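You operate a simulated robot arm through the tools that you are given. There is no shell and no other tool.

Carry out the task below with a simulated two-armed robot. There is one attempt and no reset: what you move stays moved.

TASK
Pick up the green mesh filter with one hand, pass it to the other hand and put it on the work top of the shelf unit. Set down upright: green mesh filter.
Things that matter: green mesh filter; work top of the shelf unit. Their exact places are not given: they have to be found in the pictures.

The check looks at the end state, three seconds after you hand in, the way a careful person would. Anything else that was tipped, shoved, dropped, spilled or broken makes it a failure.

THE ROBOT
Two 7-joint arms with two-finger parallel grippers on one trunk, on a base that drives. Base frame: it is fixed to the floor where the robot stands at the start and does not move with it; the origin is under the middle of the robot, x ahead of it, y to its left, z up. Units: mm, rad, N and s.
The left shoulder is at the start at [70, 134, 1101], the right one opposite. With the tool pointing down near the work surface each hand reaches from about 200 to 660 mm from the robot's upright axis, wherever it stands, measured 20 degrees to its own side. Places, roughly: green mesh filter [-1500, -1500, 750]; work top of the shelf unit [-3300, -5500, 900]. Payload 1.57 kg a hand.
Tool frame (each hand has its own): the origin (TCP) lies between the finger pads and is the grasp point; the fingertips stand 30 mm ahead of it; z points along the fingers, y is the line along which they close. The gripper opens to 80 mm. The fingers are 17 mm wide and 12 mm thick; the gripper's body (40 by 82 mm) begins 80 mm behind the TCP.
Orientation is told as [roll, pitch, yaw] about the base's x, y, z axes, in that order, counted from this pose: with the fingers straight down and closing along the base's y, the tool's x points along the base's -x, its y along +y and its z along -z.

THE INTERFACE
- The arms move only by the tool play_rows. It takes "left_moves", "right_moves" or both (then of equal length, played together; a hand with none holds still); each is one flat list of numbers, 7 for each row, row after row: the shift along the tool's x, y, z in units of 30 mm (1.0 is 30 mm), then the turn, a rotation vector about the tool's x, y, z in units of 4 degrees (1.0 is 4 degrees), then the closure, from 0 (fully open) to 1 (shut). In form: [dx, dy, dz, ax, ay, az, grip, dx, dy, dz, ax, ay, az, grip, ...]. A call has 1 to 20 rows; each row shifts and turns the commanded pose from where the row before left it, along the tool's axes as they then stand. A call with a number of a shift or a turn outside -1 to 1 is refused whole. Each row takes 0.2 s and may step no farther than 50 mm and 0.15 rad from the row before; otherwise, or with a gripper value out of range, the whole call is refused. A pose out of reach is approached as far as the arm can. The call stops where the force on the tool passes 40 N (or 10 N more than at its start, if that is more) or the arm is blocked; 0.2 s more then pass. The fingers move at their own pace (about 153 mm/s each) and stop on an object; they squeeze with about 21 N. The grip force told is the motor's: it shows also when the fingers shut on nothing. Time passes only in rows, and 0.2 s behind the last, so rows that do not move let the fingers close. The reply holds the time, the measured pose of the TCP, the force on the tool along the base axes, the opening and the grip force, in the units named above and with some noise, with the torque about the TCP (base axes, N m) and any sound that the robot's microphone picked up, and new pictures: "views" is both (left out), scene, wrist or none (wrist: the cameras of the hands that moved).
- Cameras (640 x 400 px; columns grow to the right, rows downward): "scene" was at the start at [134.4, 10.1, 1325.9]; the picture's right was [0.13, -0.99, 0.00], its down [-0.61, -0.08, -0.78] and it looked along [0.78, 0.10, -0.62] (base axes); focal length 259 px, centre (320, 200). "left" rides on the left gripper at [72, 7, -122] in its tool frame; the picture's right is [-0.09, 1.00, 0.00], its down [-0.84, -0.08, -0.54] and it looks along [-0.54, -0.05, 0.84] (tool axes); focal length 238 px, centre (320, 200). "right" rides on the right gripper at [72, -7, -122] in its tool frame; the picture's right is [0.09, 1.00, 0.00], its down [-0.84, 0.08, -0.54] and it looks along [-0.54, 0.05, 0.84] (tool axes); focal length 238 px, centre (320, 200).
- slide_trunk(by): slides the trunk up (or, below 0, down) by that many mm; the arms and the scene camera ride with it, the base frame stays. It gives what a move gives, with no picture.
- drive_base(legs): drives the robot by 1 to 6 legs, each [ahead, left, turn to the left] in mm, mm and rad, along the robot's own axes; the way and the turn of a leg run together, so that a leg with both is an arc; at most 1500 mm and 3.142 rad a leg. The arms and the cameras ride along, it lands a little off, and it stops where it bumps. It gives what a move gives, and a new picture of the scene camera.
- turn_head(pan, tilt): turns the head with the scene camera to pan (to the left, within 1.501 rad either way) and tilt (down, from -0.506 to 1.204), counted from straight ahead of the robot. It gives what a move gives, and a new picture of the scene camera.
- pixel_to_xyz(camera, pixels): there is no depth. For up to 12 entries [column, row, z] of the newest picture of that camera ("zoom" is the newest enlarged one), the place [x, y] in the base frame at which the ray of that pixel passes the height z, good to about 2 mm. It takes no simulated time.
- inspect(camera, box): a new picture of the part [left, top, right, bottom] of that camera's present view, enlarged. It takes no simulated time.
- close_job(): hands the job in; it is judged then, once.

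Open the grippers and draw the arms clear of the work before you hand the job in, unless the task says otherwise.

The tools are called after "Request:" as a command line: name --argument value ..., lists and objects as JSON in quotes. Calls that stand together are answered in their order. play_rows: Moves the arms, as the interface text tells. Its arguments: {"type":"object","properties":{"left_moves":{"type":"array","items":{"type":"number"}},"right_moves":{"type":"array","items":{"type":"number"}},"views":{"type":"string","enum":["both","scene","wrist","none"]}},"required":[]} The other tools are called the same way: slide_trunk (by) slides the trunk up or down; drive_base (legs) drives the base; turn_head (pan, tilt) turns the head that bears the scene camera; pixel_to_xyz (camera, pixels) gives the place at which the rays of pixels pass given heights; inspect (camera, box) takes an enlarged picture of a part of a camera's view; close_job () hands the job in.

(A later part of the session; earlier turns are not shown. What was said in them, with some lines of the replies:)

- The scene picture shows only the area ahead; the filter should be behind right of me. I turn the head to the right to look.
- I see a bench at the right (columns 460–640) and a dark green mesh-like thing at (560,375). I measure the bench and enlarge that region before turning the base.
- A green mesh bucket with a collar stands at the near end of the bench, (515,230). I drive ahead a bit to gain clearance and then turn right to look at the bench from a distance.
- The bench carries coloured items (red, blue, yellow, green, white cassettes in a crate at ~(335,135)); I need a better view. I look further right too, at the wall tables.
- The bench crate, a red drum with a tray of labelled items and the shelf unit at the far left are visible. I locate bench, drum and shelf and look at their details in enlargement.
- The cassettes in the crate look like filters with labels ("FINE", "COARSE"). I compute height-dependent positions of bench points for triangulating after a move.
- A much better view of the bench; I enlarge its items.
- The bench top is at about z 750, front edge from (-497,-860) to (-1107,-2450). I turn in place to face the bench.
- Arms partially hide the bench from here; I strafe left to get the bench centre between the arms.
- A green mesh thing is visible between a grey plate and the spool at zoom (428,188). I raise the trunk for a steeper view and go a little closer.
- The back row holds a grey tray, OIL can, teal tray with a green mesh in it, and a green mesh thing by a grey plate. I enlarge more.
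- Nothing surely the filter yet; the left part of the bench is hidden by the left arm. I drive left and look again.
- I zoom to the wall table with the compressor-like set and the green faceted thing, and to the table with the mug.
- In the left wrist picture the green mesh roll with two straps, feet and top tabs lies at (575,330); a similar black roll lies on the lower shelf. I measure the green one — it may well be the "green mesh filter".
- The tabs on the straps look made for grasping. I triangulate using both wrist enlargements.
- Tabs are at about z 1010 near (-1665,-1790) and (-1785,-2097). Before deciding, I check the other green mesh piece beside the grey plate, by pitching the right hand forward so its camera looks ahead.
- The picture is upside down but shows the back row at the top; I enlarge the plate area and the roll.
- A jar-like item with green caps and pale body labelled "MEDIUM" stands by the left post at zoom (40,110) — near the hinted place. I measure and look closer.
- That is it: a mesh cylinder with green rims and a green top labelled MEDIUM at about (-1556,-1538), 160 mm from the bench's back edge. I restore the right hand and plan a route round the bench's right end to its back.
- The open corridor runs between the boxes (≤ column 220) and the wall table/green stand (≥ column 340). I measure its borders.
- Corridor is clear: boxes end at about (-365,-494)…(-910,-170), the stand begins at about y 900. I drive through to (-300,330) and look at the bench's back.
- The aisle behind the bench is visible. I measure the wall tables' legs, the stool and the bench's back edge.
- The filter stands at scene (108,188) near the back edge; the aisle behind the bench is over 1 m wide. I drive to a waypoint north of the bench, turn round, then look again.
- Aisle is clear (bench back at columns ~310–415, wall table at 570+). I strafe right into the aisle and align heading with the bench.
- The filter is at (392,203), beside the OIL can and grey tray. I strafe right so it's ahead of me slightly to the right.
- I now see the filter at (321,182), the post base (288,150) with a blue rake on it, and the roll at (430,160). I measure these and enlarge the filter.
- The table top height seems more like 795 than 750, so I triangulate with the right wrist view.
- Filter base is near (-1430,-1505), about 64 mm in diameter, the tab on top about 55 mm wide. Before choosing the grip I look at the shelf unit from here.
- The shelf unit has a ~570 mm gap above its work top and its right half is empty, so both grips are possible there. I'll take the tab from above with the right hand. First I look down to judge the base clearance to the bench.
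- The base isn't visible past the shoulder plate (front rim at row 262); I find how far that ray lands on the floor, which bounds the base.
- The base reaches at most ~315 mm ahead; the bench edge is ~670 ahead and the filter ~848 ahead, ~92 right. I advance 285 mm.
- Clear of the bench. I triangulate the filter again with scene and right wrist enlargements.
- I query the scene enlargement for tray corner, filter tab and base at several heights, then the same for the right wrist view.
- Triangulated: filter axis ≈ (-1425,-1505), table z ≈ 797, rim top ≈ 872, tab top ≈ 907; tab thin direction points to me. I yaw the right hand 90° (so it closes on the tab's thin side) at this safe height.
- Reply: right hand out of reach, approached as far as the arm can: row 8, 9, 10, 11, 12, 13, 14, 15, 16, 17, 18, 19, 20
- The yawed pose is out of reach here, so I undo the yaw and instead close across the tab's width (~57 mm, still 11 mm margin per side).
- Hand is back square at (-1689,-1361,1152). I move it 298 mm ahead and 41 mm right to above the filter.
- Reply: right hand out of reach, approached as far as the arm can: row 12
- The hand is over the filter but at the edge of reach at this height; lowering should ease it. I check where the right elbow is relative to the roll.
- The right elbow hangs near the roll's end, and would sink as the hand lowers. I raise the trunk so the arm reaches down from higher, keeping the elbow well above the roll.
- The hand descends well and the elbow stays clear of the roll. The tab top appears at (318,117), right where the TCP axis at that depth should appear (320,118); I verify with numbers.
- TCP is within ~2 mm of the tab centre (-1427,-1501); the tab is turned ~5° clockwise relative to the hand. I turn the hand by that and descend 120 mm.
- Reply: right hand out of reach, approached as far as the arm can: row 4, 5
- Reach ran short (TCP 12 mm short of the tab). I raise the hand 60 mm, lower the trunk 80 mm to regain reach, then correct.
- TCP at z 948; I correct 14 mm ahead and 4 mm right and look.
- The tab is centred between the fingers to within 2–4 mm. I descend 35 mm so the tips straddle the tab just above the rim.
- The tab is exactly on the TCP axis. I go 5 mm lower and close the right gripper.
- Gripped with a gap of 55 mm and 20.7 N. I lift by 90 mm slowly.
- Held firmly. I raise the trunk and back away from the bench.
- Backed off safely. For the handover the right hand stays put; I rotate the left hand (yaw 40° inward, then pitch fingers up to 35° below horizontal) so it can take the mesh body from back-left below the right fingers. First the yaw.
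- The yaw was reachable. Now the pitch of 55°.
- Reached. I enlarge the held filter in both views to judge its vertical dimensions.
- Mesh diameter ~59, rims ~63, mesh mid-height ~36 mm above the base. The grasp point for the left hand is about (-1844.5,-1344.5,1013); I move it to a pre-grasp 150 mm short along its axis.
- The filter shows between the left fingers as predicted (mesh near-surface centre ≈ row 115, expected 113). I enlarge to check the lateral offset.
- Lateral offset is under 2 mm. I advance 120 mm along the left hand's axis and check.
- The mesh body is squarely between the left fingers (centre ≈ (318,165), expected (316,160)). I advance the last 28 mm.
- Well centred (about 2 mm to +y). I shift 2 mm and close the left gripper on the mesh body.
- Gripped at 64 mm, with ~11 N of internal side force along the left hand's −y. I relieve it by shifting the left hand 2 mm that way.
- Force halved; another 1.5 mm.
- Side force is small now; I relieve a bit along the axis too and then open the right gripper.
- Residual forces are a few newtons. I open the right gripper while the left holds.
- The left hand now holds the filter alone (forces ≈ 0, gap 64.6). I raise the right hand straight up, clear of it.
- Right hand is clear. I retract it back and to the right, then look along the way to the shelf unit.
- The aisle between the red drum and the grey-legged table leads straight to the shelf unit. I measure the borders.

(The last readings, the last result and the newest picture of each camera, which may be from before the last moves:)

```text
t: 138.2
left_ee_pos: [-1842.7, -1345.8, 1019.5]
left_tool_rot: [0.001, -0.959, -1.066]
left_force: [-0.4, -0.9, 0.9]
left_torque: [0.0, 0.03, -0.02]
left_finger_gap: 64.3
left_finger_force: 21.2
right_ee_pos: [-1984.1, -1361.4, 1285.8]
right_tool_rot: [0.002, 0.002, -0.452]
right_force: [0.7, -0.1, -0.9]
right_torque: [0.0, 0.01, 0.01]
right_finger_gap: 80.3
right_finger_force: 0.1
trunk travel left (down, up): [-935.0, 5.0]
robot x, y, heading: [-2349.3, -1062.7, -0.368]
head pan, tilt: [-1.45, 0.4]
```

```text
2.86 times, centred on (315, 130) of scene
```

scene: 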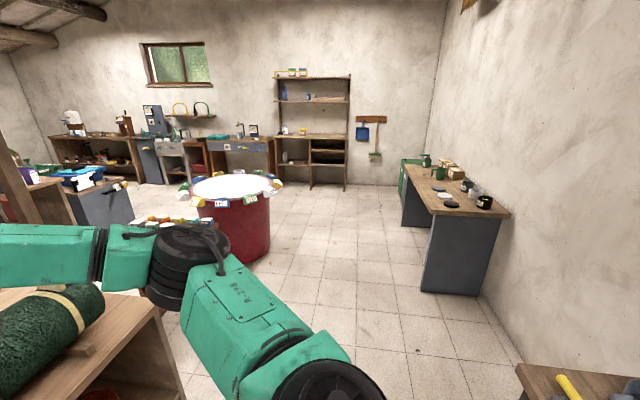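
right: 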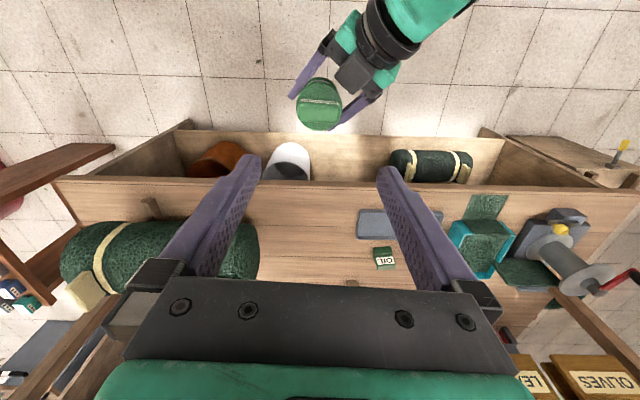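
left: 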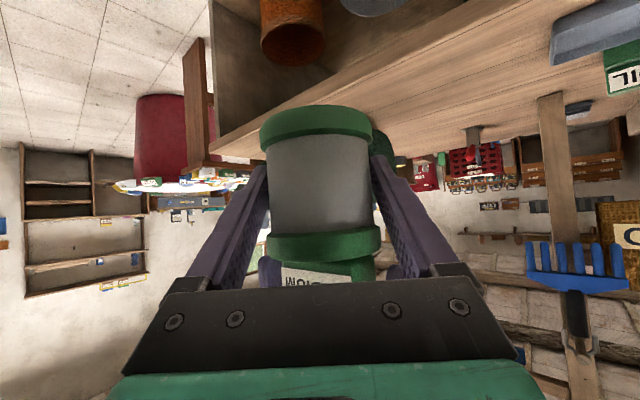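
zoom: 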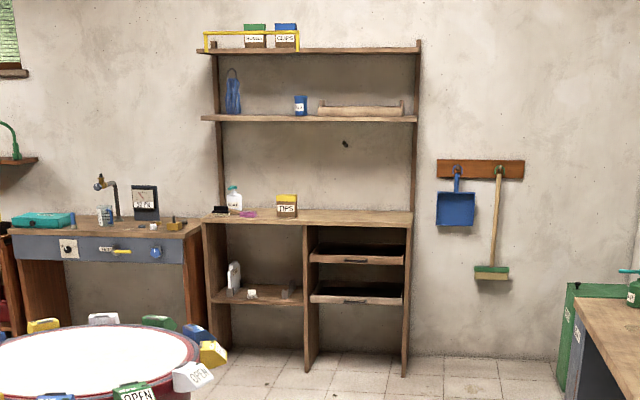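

Shelf unit front edge runs from about (-2673,-5574) to (-3804,-5190); its right half is empty. I turn to face it (heading -1.90) and drive the first 2.3 m down the aisle.

Request:
drive_base --legs '[[0, 0, -1.531]]'

Request:
turn_head --pan 0 --tilt 0.5

```text
t: 142.4
left_ee_pos: [-2630.1, -1567.7, 1018.2]
left_tool_rot: [-0.001, -0.96, -2.625]
left_force: [-1.2, 0.9, 0.0]
left_torque: [0.02, -0.01, 0.0]
left_finger_gap: 64.5
left_finger_force: 21.6
right_ee_pos: [-2648.1, -1425.3, 1286.1]
right_tool_rot: [0.0, 0.001, -2.012]
right_force: [-0.1, 0.1, 0.3]
right_torque: [0.02, -0.02, 0.0]
right_finger_gap: 80.2
right_finger_force: 0.1
trunk travel left (down, up): [-935.0, 5.0]
robot x, y, heading: [-2350.4, -1060.0, -1.927]
head pan, tilt: [-1.45, 0.4]
```

scene: 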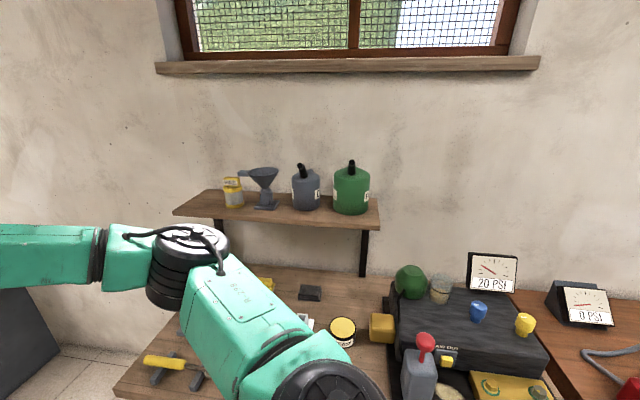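

```text
t: 144.0
left_ee_pos: [-2631.7, -1567.5, 1019.1]
left_tool_rot: [0.001, -0.96, -2.627]
left_force: [0.0, 0.4, 0.6]
left_torque: [-0.02, -0.02, -0.02]
left_finger_gap: 64.4
left_finger_force: 20.7
right_ee_pos: [-2648.2, -1426.5, 1286.8]
right_tool_rot: [0.0, 0.003, -2.013]
right_force: [0.2, 0.5, -0.1]
right_torque: [-0.02, 0.02, 0.02]
right_finger_gap: 80.1
right_finger_force: 0.1
trunk travel left (down, up): [-935.0, 5.0]
robot x, y, heading: [-2347.0, -1059.1, -1.926]
head pan, tilt: [0.0, 0.499]
```

scene: 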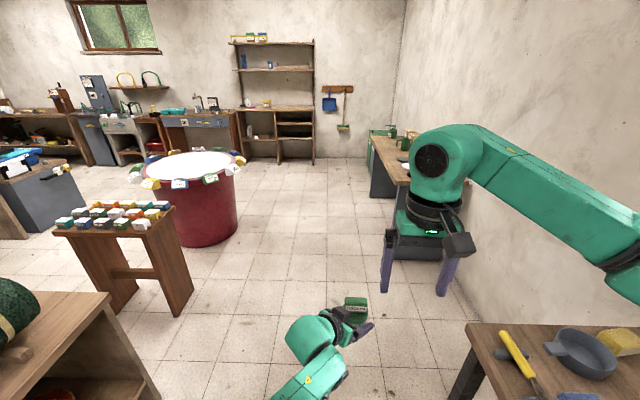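

Clear way ahead between drum and grey table. I drive two legs towards the shelf.

Request:
drive_base --legs '[[1149, 142, 0], [1149, 142, 0]]'

```text
t: 155.4
left_ee_pos: [-3121.3, -3836.5, 1018.6]
left_tool_rot: [0.0, -0.959, -2.599]
left_force: [-0.2, -0.5, -0.2]
left_torque: [0.02, -0.02, 0.03]
left_finger_gap: 64.3
left_finger_force: 20.8
right_ee_pos: [-3141.4, -3695.3, 1285.2]
right_tool_rot: [0.0, 0.0, -1.983]
right_force: [-0.3, 0.1, 0.0]
right_torque: [-0.02, -0.01, -0.03]
right_finger_gap: 80.1
right_finger_force: 0.1
trunk travel left (down, up): [-935.0, 5.0]
robot x, y, heading: [-2853.7, -3320.7, -1.896]
head pan, tilt: [0.0, 0.499]
```

scene: 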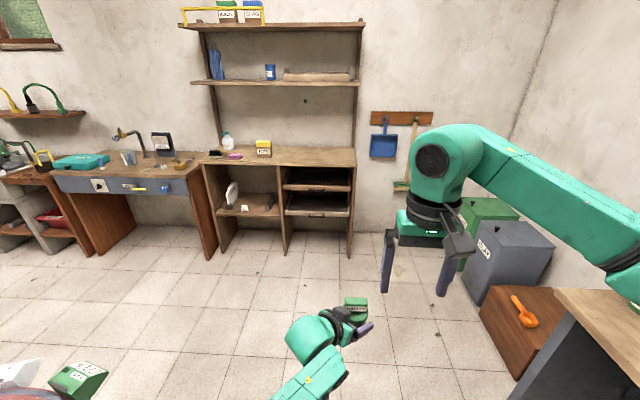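

Now a clear view of the shelf unit. I measure its legs and work top.

Request:
pixel_to_xyz --camera "scene" --pixels '[[285, 254, 0], [351, 257, 0], [212, 259, 0], [203, 165, 900], [356, 166, 900], [355, 147, 900], [356, 166, 850], [356, 166, 950], [203, 165, 850], [203, 165, 950]]'

Request:
inspect --camera "scene" --box '[190, 70, 380, 190]'

```text
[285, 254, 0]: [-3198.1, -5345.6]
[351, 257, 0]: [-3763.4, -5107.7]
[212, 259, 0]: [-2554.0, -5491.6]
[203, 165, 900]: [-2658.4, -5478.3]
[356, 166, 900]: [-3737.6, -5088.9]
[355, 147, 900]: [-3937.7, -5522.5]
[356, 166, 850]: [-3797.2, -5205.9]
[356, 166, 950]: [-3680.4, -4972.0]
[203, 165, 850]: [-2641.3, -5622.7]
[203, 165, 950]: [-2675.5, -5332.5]
```

```text
3.33 times, centred on (285, 130) of scene
```

zoom: 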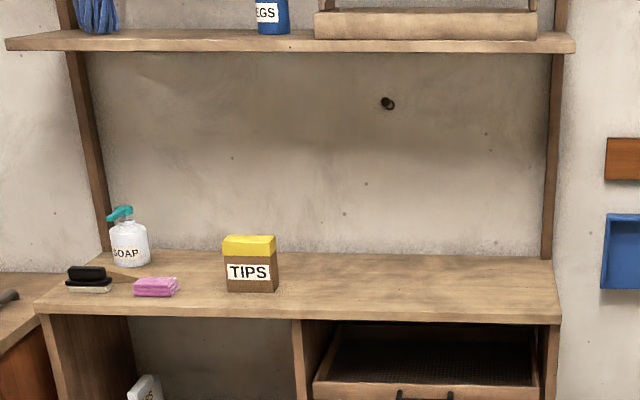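

I check the upper shelf's front edge since the right hand must not run into it.

Request:
pixel_to_xyz --camera "scene" --pixels '[[191, 84, 1400], [362, 84, 1400], [191, 84, 1440], [362, 84, 1440], [207, 145, 900], [355, 147, 900], [264, 157, 900]]'

```text
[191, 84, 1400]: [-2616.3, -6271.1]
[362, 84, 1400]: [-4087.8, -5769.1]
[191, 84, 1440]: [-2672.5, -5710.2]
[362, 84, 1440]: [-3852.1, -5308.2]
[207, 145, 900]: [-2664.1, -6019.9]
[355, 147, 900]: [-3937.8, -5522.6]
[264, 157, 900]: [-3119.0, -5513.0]
```

The upper shelf (z ≈ 1445) is recessed roughly 100–200 mm behind the work top's front edge. I pull the right hand back 150 mm so its wrist stays clear, then drive up to 300 mm short of the place pose.

Request:
play_rows --right_moves '[1, 0, 0, 0, 0, 0, 0, 1, 0, 0, 0, 0, 0, 0, 1, 0, 0, 0, 0, 0, 0, 1, 0, 0, 0, 0, 0, 0, 1, 0, 0, 0, 0, 0, 0]' --views "none"

Request:
drive_base --legs '[[1262, 131, 0], [0, 0, -0.02]]'

```text
t: 156.6
left_ee_pos: [-3120.7, -3836.2, 1019.1]
left_tool_rot: [0.002, -0.959, -2.599]
left_force: [-0.3, 0.4, -0.6]
left_torque: [0.0, -0.04, 0.03]
left_finger_gap: 64.3
left_finger_force: 20.7
right_ee_pos: [-3082.1, -3554.1, 1287.8]
right_tool_rot: [0.0, 0.0, -1.984]
right_force: [-0.5, 0.8, 0.6]
right_torque: [0.0, -0.03, 0.01]
right_finger_gap: 80.1
right_finger_force: 0.0
trunk travel left (down, up): [-935.0, 5.0]
robot x, y, heading: [-2853.5, -3318.4, -1.9]
head pan, tilt: [0.0, 0.499]
```

```text
t: 163.3
left_ee_pos: [-3392.9, -5076.6, 1018.5]
left_tool_rot: [-0.002, -0.957, -2.603]
left_force: [0.1, -0.5, -0.8]
left_torque: [-0.02, 0.0, -0.03]
left_finger_gap: 64.4
left_finger_force: 21.1
right_ee_pos: [-3353.8, -4794.3, 1287.3]
right_tool_rot: [-0.001, 0.002, -1.99]
right_force: [0.3, -0.4, 1.2]
right_torque: [-0.01, 0.0, 0.0]
right_finger_gap: 80.0
right_finger_force: 0.0
trunk travel left (down, up): [-935.0, 5.0]
robot x, y, heading: [-3123.8, -4561.0, -1.906]
head pan, tilt: [0.0, 0.499]
```

scene: 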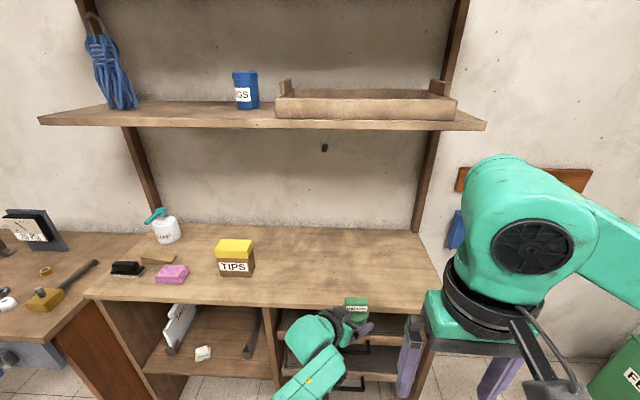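

I triangulate the work top's height with the front corners now at (88,298) and (441,309).

Request:
pixel_to_xyz --camera "scene" --pixels '[[441, 305, 850], [441, 305, 900], [441, 305, 950], [88, 296, 850], [88, 296, 900], [88, 296, 950], [416, 232, 900], [487, 127, 1445], [38, 119, 1445], [235, 275, 900]]'

Request:
inspect --camera "scene" --box '[240, 210, 470, 360]'

```text
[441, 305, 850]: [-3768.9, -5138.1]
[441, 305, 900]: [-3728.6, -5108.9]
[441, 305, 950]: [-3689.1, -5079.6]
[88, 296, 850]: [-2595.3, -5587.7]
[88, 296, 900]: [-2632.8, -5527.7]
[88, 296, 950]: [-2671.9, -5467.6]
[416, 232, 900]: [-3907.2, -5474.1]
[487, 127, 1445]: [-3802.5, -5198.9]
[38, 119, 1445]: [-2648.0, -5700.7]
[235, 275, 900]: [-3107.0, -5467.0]
```

```text
2.67 times, centred on (355, 285) of scene
```

zoom: 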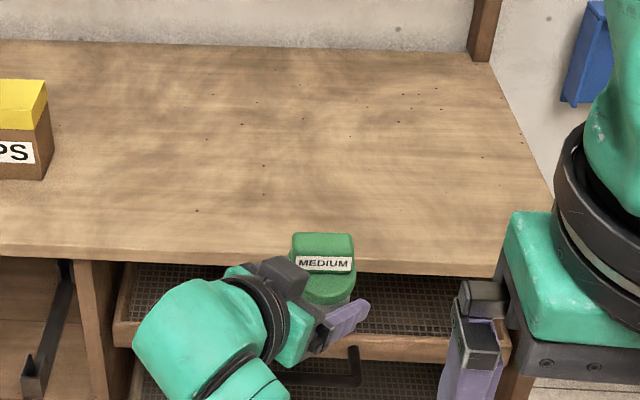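

Work top height ≈ 885–895, front edge ~736 ahead. I drive 300 mm ahead, which brings the filter ~140 mm inside the front edge, still ~90 mm above the top.

Request:
drive_base --legs '[[300, -18, 0]]'

Request:
turn_head --pan -0.15 --tilt 0.8

Request:
inspect --camera "left" --box '[0, 0, 640, 400]'

```text
t: 165.3
left_ee_pos: [-3510.1, -5348.4, 1020.2]
left_tool_rot: [0.001, -0.961, -2.606]
left_force: [-0.2, -0.1, -0.2]
left_torque: [-0.01, 0.01, 0.02]
left_finger_gap: 64.1
left_finger_force: 21.0
right_ee_pos: [-3469.4, -5066.7, 1288.4]
right_tool_rot: [0.001, -0.001, -1.994]
right_force: [0.8, 0.6, 0.1]
right_torque: [-0.02, 0.02, 0.0]
right_finger_gap: 80.0
right_finger_force: 0.0
trunk travel left (down, up): [-935.0, 5.0]
robot x, y, heading: [-3241.2, -4834.5, -1.905]
head pan, tilt: [0.0, 0.499]
```

scene: 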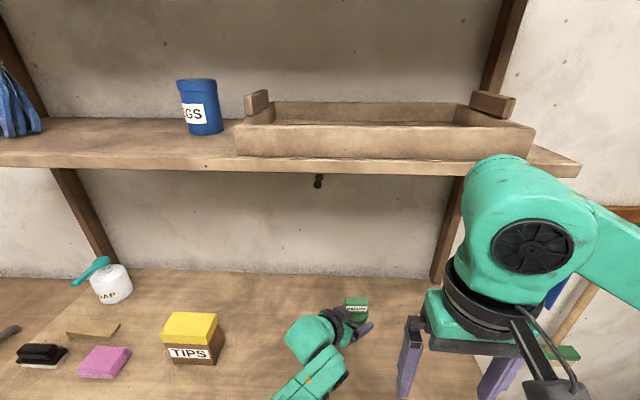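

```text
t: 166.2
left_ee_pos: [-3512.6, -5350.3, 1018.2]
left_tool_rot: [-0.001, -0.958, -2.606]
left_force: [-0.2, -0.1, -0.7]
left_torque: [-0.02, 0.02, 0.02]
left_finger_gap: 64.2
left_finger_force: 20.6
right_ee_pos: [-3470.9, -5071.0, 1287.5]
right_tool_rot: [0.0, 0.003, -1.993]
right_force: [-0.4, 0.0, -0.7]
right_torque: [0.03, 0.01, -0.01]
right_finger_gap: 79.8
right_finger_force: 0.1
trunk travel left (down, up): [-935.0, 5.0]
robot x, y, heading: [-3240.5, -4838.6, -1.904]
head pan, tilt: [-0.15, 0.799]
```

scene: 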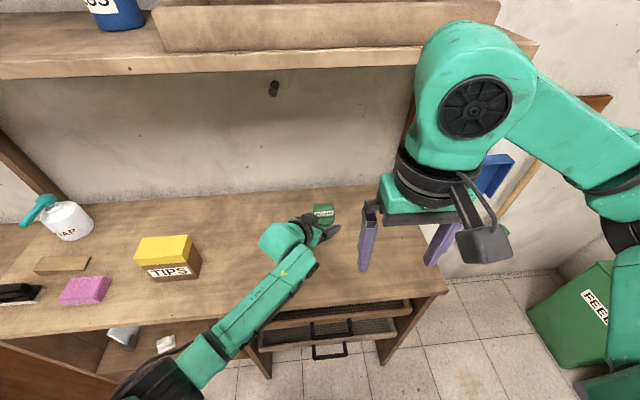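

```text
1.00 times, centred on (320, 200) of left (not enlarged: the box is as wide or as high as the picture)
```

zoom: 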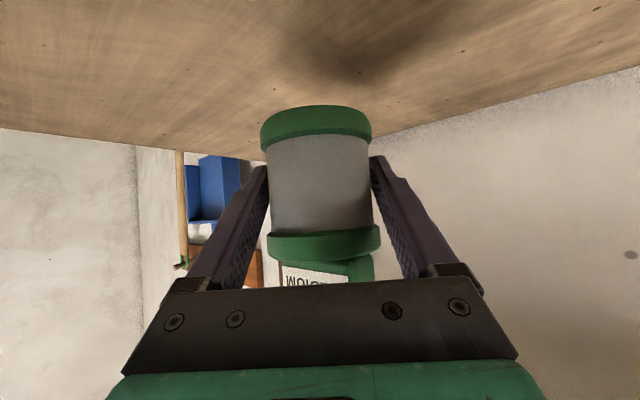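

The filter is upright over free work top. I lower the trunk 65 mm and check the remaining gap.

Request:
slide_trunk --by -65

Request:
inspect --camera "left" --box '[220, 60, 420, 200]'

Request:
inspect --camera "right" --box '[0, 0, 640, 400]'

```text
t: 167.2
left_ee_pos: [-3511.7, -5349.0, 956.7]
left_tool_rot: [0.001, -0.966, -2.609]
left_force: [0.1, -1.1, 12.3]
left_torque: [-0.03, 0.13, -0.02]
left_finger_gap: 63.8
left_finger_force: 21.4
right_ee_pos: [-3469.8, -5069.2, 1223.9]
right_tool_rot: [0.0, -0.002, -1.992]
right_force: [-0.5, 0.2, -0.2]
right_torque: [-0.03, -0.01, 0.01]
right_finger_gap: 80.2
right_finger_force: 0.1
trunk travel left (down, up): [-870.0, 70.0]
robot x, y, heading: [-3242.9, -4839.6, -1.912]
head pan, tilt: [-0.15, 0.799]
```

```text
2.86 times, centred on (320, 130) of left
```

zoom: 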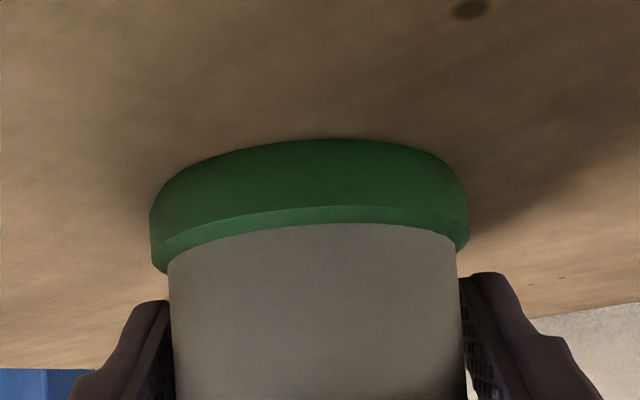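

```text
1.00 times, centred on (320, 200) of right (not enlarged: the box is as wide or as high as the picture)
```

zoom: 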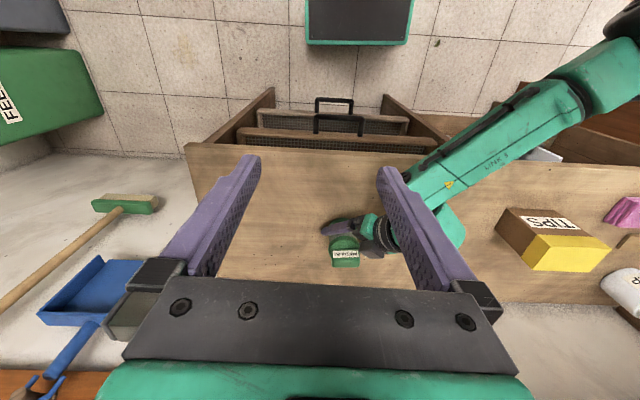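

Contact already: 12 N upward on the left hand, so the filter stands on the work top (z ≈ 915). I relieve the pressure by ~2 mm and look.

Request:
play_rows --left_moves '[-0.055, 0, -0.038, 0, 0, 0, 1, 0, 0, 0, 0, 0, 0, 1]' --views "both"

Request:
inspect --camera "scene" --box '[240, 190, 400, 290]'

```text
t: 167.8
left_ee_pos: [-3510.2, -5348.6, 955.7]
left_tool_rot: [0.002, -0.963, -2.609]
left_force: [-2.6, -2.4, 12.8]
left_torque: [-0.07, 0.07, -0.08]
left_finger_gap: 63.8
left_finger_force: 20.9
right_ee_pos: [-3469.8, -5068.1, 1223.8]
right_tool_rot: [-0.001, 0.001, -1.992]
right_force: [0.8, -0.3, 0.3]
right_torque: [-0.04, 0.03, 0.0]
right_finger_gap: 79.8
right_finger_force: 0.0
trunk travel left (down, up): [-870.0, 70.0]
robot x, y, heading: [-3238.4, -4836.3, -1.907]
head pan, tilt: [-0.15, 0.799]
```

scene: 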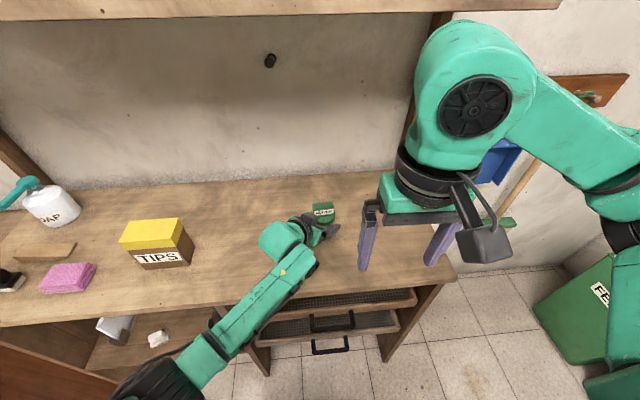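
left: 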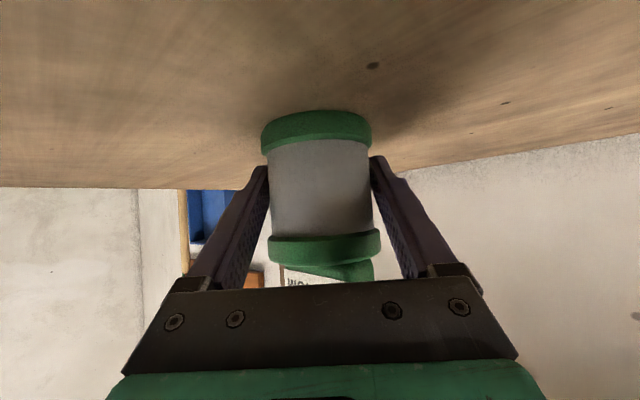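

```text
4.00 times, centred on (320, 240) of scene
```

zoom: 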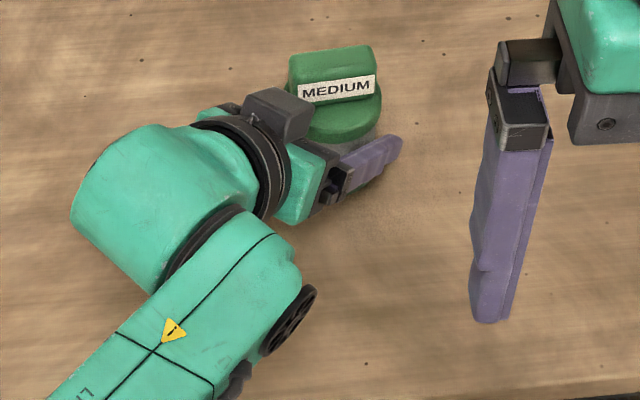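

Still 12 N; I raise another 3 mm to see the contact force respond.

Request:
play_rows --left_moves '[-0.055, 0, -0.038, 0, 0, 0, 1, 0, 0, 0, 0, 0, 0, 1]' --views "none"

```text
t: 168.4
left_ee_pos: [-3511.5, -5348.8, 956.6]
left_tool_rot: [-0.002, -0.955, -2.605]
left_force: [-1.2, 0.0, 5.1]
left_torque: [-0.05, 0.18, 0.0]
left_finger_gap: 63.5
left_finger_force: 21.3
right_ee_pos: [-3470.2, -5069.4, 1221.7]
right_tool_rot: [0.0, -0.001, -1.993]
right_force: [0.4, -0.7, -0.3]
right_torque: [-0.04, 0.0, -0.01]
right_finger_gap: 80.1
right_finger_force: 0.0
trunk travel left (down, up): [-870.0, 70.0]
robot x, y, heading: [-3238.7, -4841.1, -1.899]
head pan, tilt: [-0.15, 0.799]
```

Force responds (5 N), so the base rests on the top. I check flatness in the left view before releasing.

Request:
inspect --camera "left" --box '[220, 80, 420, 280]'

Request:
inspect --camera "right" --box '[290, 190, 420, 290]'

```text
2.00 times, centred on (320, 180) of left
```

zoom: 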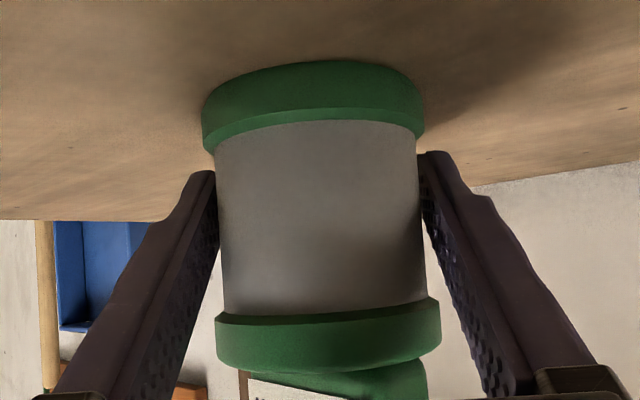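

```text
4.00 times, centred on (355, 240) of right
```

zoom: 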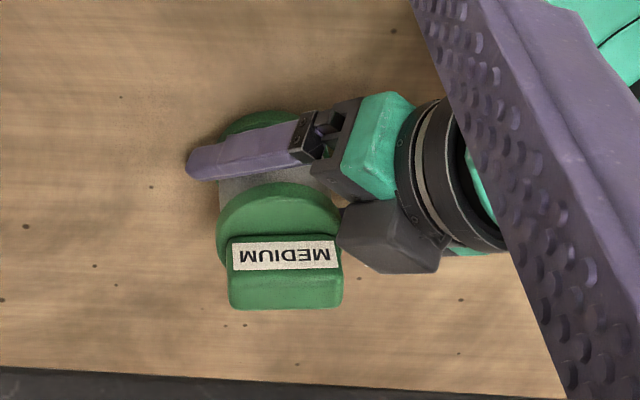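

It stands flat on the top. I open the left fingers gradually.

Request:
play_rows --left_moves '[0, 0, 0, 0, 0, 0, 0.17, 0, 0, 0, 0, 0, 0, 0.13, 0, 0, 0, 0, 0, 0, 0.08, 0, 0, 0, 0, 0, 0, 0, 0, 0, 0, 0, 0, 0, 0]' --views "both"

Request:
inspect --camera "left" --box '[220, 80, 420, 280]'

Request:
inspect --camera "right" --box '[290, 190, 420, 290]'

```text
t: 169.6
left_ee_pos: [-3510.4, -5350.2, 957.1]
left_tool_rot: [-0.001, -0.96, -2.606]
left_force: [-0.6, 0.0, 1.1]
left_torque: [0.0, -0.02, 0.01]
left_finger_gap: 80.0
left_finger_force: 0.0
right_ee_pos: [-3470.1, -5069.7, 1223.7]
right_tool_rot: [-0.001, 0.002, -1.993]
right_force: [0.5, -1.0, -0.5]
right_torque: [-0.01, 0.0, -0.04]
right_finger_gap: 80.2
right_finger_force: 0.0
trunk travel left (down, up): [-870.0, 70.0]
robot x, y, heading: [-3242.2, -4836.4, -1.907]
head pan, tilt: [-0.15, 0.799]
```

scene: 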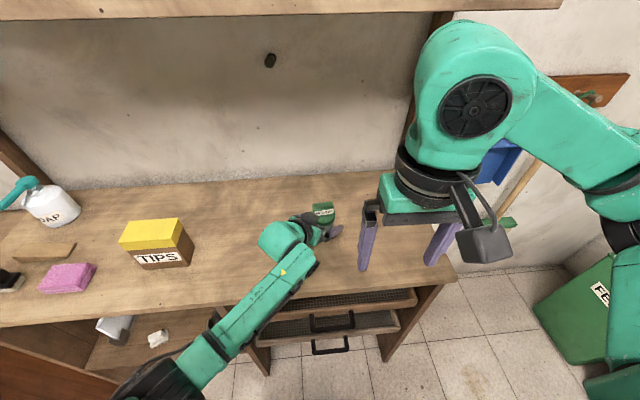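
left: 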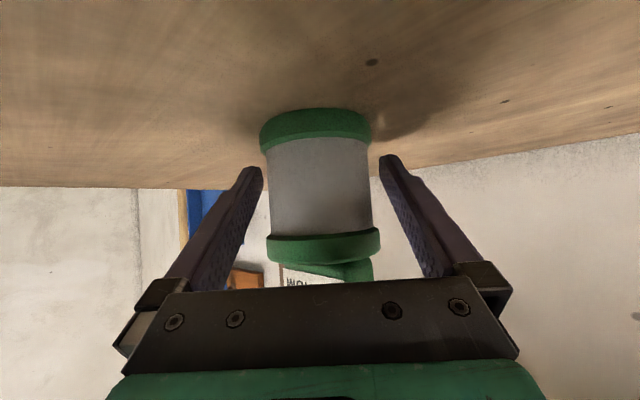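

```text
2.00 times, centred on (320, 180) of left
```

zoom: 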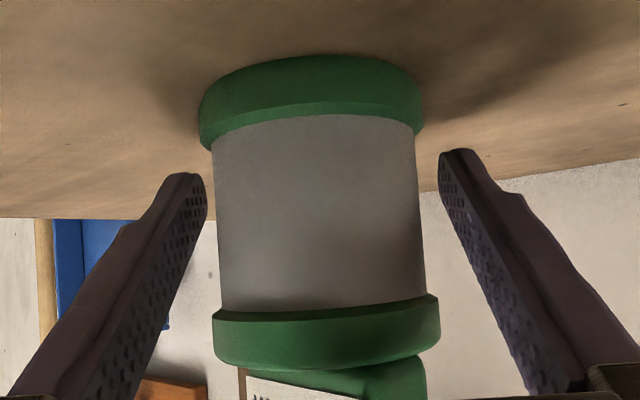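

```text
4.00 times, centred on (355, 240) of right
```

zoom: 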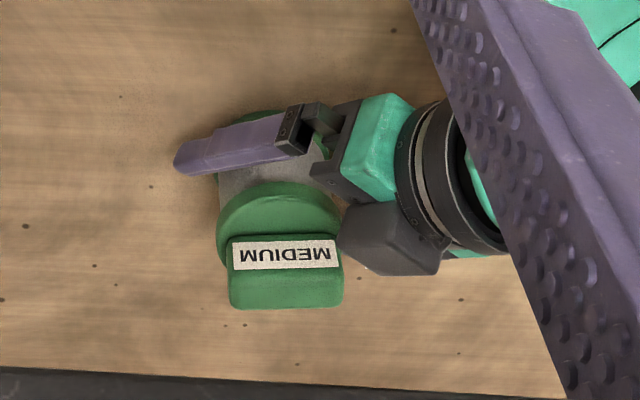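

Released and standing; force ≈ 1 N. I withdraw the left hand straight back along its axis.

Request:
play_rows --left_moves '[0, 0, -0.3, 0, 0, 0, 0, 0, 0, -0.4, 0, 0, 0, 0, 0, 0, -0.5, 0, 0, 0, 0, 0, 0, -0.6, 0, 0, 0, 0, 0, 0, -0.6, 0, 0, 0, 0, 0, 0, -0.6, 0, 0, 0, 0]' --views "both"

```text
t: 171.0
left_ee_pos: [-3446.2, -5314.9, 1009.0]
left_tool_rot: [0.001, -0.96, -2.607]
left_force: [-0.5, 0.1, 1.0]
left_torque: [-0.01, 0.0, -0.01]
left_finger_gap: 80.0
left_finger_force: 0.1
right_ee_pos: [-3470.6, -5069.7, 1222.9]
right_tool_rot: [0.0, 0.0, -1.993]
right_force: [-1.0, 0.4, -0.2]
right_torque: [0.01, 0.03, -0.03]
right_finger_gap: 80.3
right_finger_force: 0.0
trunk travel left (down, up): [-870.0, 70.0]
robot x, y, heading: [-3241.3, -4836.3, -1.909]
head pan, tilt: [-0.15, 0.799]
```

scene: 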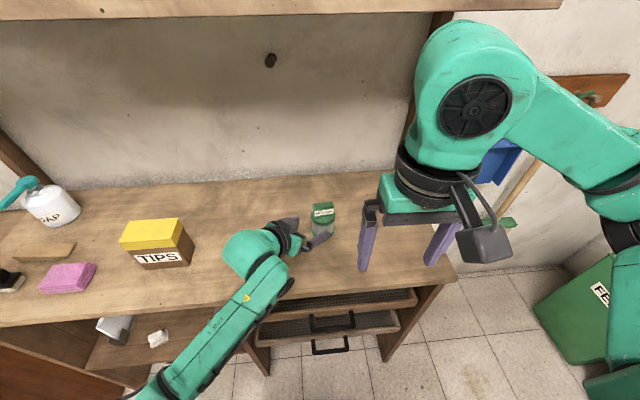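
left: 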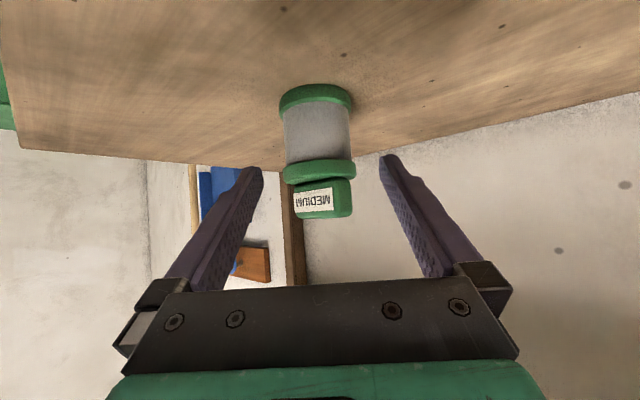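

The filter stands upright. I withdraw the hand another 90 mm and then back the robot away.

Request:
play_rows --left_moves '[0, 0, -1, 0, 0, 0, 0, 0, 0, -1, 0, 0, 0, 0, 0, 0, -1, 0, 0, 0, 0]' --views "none"

Request:
drive_base --legs '[[-450, 0, 0]]'

Request:
turn_head --pan 0 --tilt 0.55

Request:
inspect --camera "scene" --box '[260, 160, 460, 290]'

```text
t: 171.8
left_ee_pos: [-3383.4, -5274.3, 1061.7]
left_tool_rot: [0.0, -0.96, -2.605]
left_force: [-0.6, -0.4, 0.2]
left_torque: [0.0, -0.02, -0.03]
left_finger_gap: 80.0
left_finger_force: 0.1
right_ee_pos: [-3470.9, -5068.6, 1222.5]
right_tool_rot: [-0.001, 0.0, -1.993]
right_force: [0.4, -0.2, -0.3]
right_torque: [0.02, -0.01, -0.01]
right_finger_gap: 79.9
right_finger_force: 0.1
trunk travel left (down, up): [-870.0, 70.0]
robot x, y, heading: [-3238.6, -4836.5, -1.908]
head pan, tilt: [-0.15, 0.799]
```

```text
t: 174.5
left_ee_pos: [-3238.9, -4857.4, 1060.3]
left_tool_rot: [-0.002, -0.957, -2.608]
left_force: [-0.6, -0.2, 0.1]
left_torque: [0.0, -0.03, -0.02]
left_finger_gap: 79.7
left_finger_force: 0.1
right_ee_pos: [-3324.0, -4652.4, 1221.1]
right_tool_rot: [0.0, 0.002, -1.994]
right_force: [0.0, -1.1, 0.6]
right_torque: [0.01, -0.01, -0.02]
right_finger_gap: 79.8
right_finger_force: 0.0
trunk travel left (down, up): [-870.0, 70.0]
robot x, y, heading: [-3093.7, -4423.4, -1.914]
head pan, tilt: [-0.15, 0.799]
```

scene: 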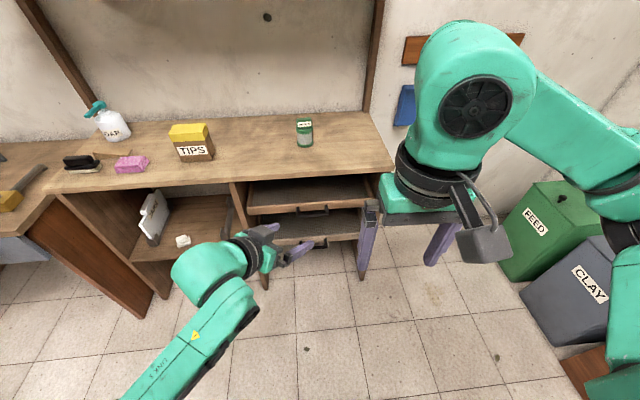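

```text
t: 175.2
left_ee_pos: [-3237.0, -4857.0, 1061.0]
left_tool_rot: [0.001, -0.961, -2.611]
left_force: [-0.9, 0.1, 0.7]
left_torque: [-0.01, 0.04, 0.04]
left_finger_gap: 80.0
left_finger_force: 0.0
right_ee_pos: [-3322.7, -4650.8, 1221.9]
right_tool_rot: [0.0, 0.0, -1.995]
right_force: [-0.4, -0.2, 0.6]
right_torque: [-0.01, 0.05, 0.01]
right_finger_gap: 80.0
right_finger_force: 0.0
trunk travel left (down, up): [-870.0, 70.0]
robot x, y, heading: [-3091.5, -4417.5, -1.912]
head pan, tilt: [0.0, 0.55]
```

scene: 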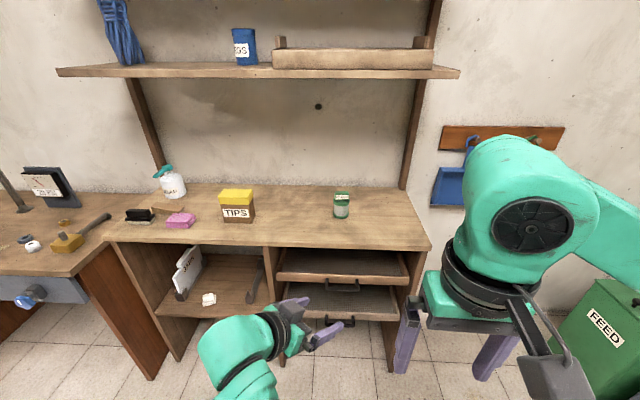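

```text
3.08 times, centred on (360, 225) of scene
```

zoom: 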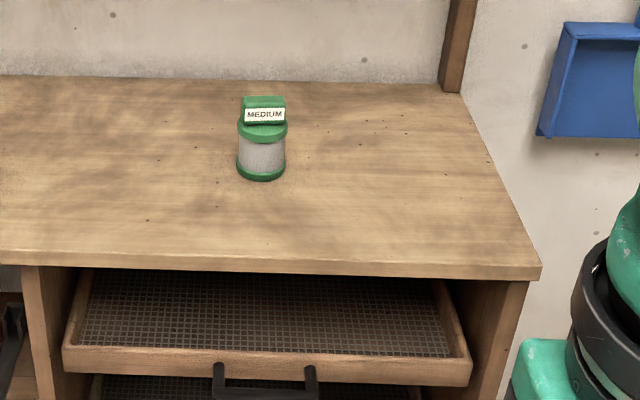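

The filter stands upright on the empty right half of the shelf unit's work top (scene (341,205)). Both grippers are open, the arms are clear, and nothing else has been disturbed. I hand in the job.

Request:
close_job

```text
The job is handed in.
```

The green mesh filter now stands upright on the empty right half of the shelf unit's work top, about 140 mm in from the front edge.

- **Which object:** no label says "filter". I took it to be the mesh cylinder with green caps labelled "MEDIUM". It stood at the back of the workbench, within about 100 mm of the place you gave, and nothing else nearby fit better.
- **Passing it over:** the right hand lifted it off the bench by its top tab. The left hand took it by the mesh body in mid-air, then set it down.
- **At the end:** both grippers are open and the robot has backed about 450 mm away from the shelf unit. No bumps were reported, and in the pictures nothing else was moved or tipped.

The result of the check was not shown to me, only that the job was handed in.
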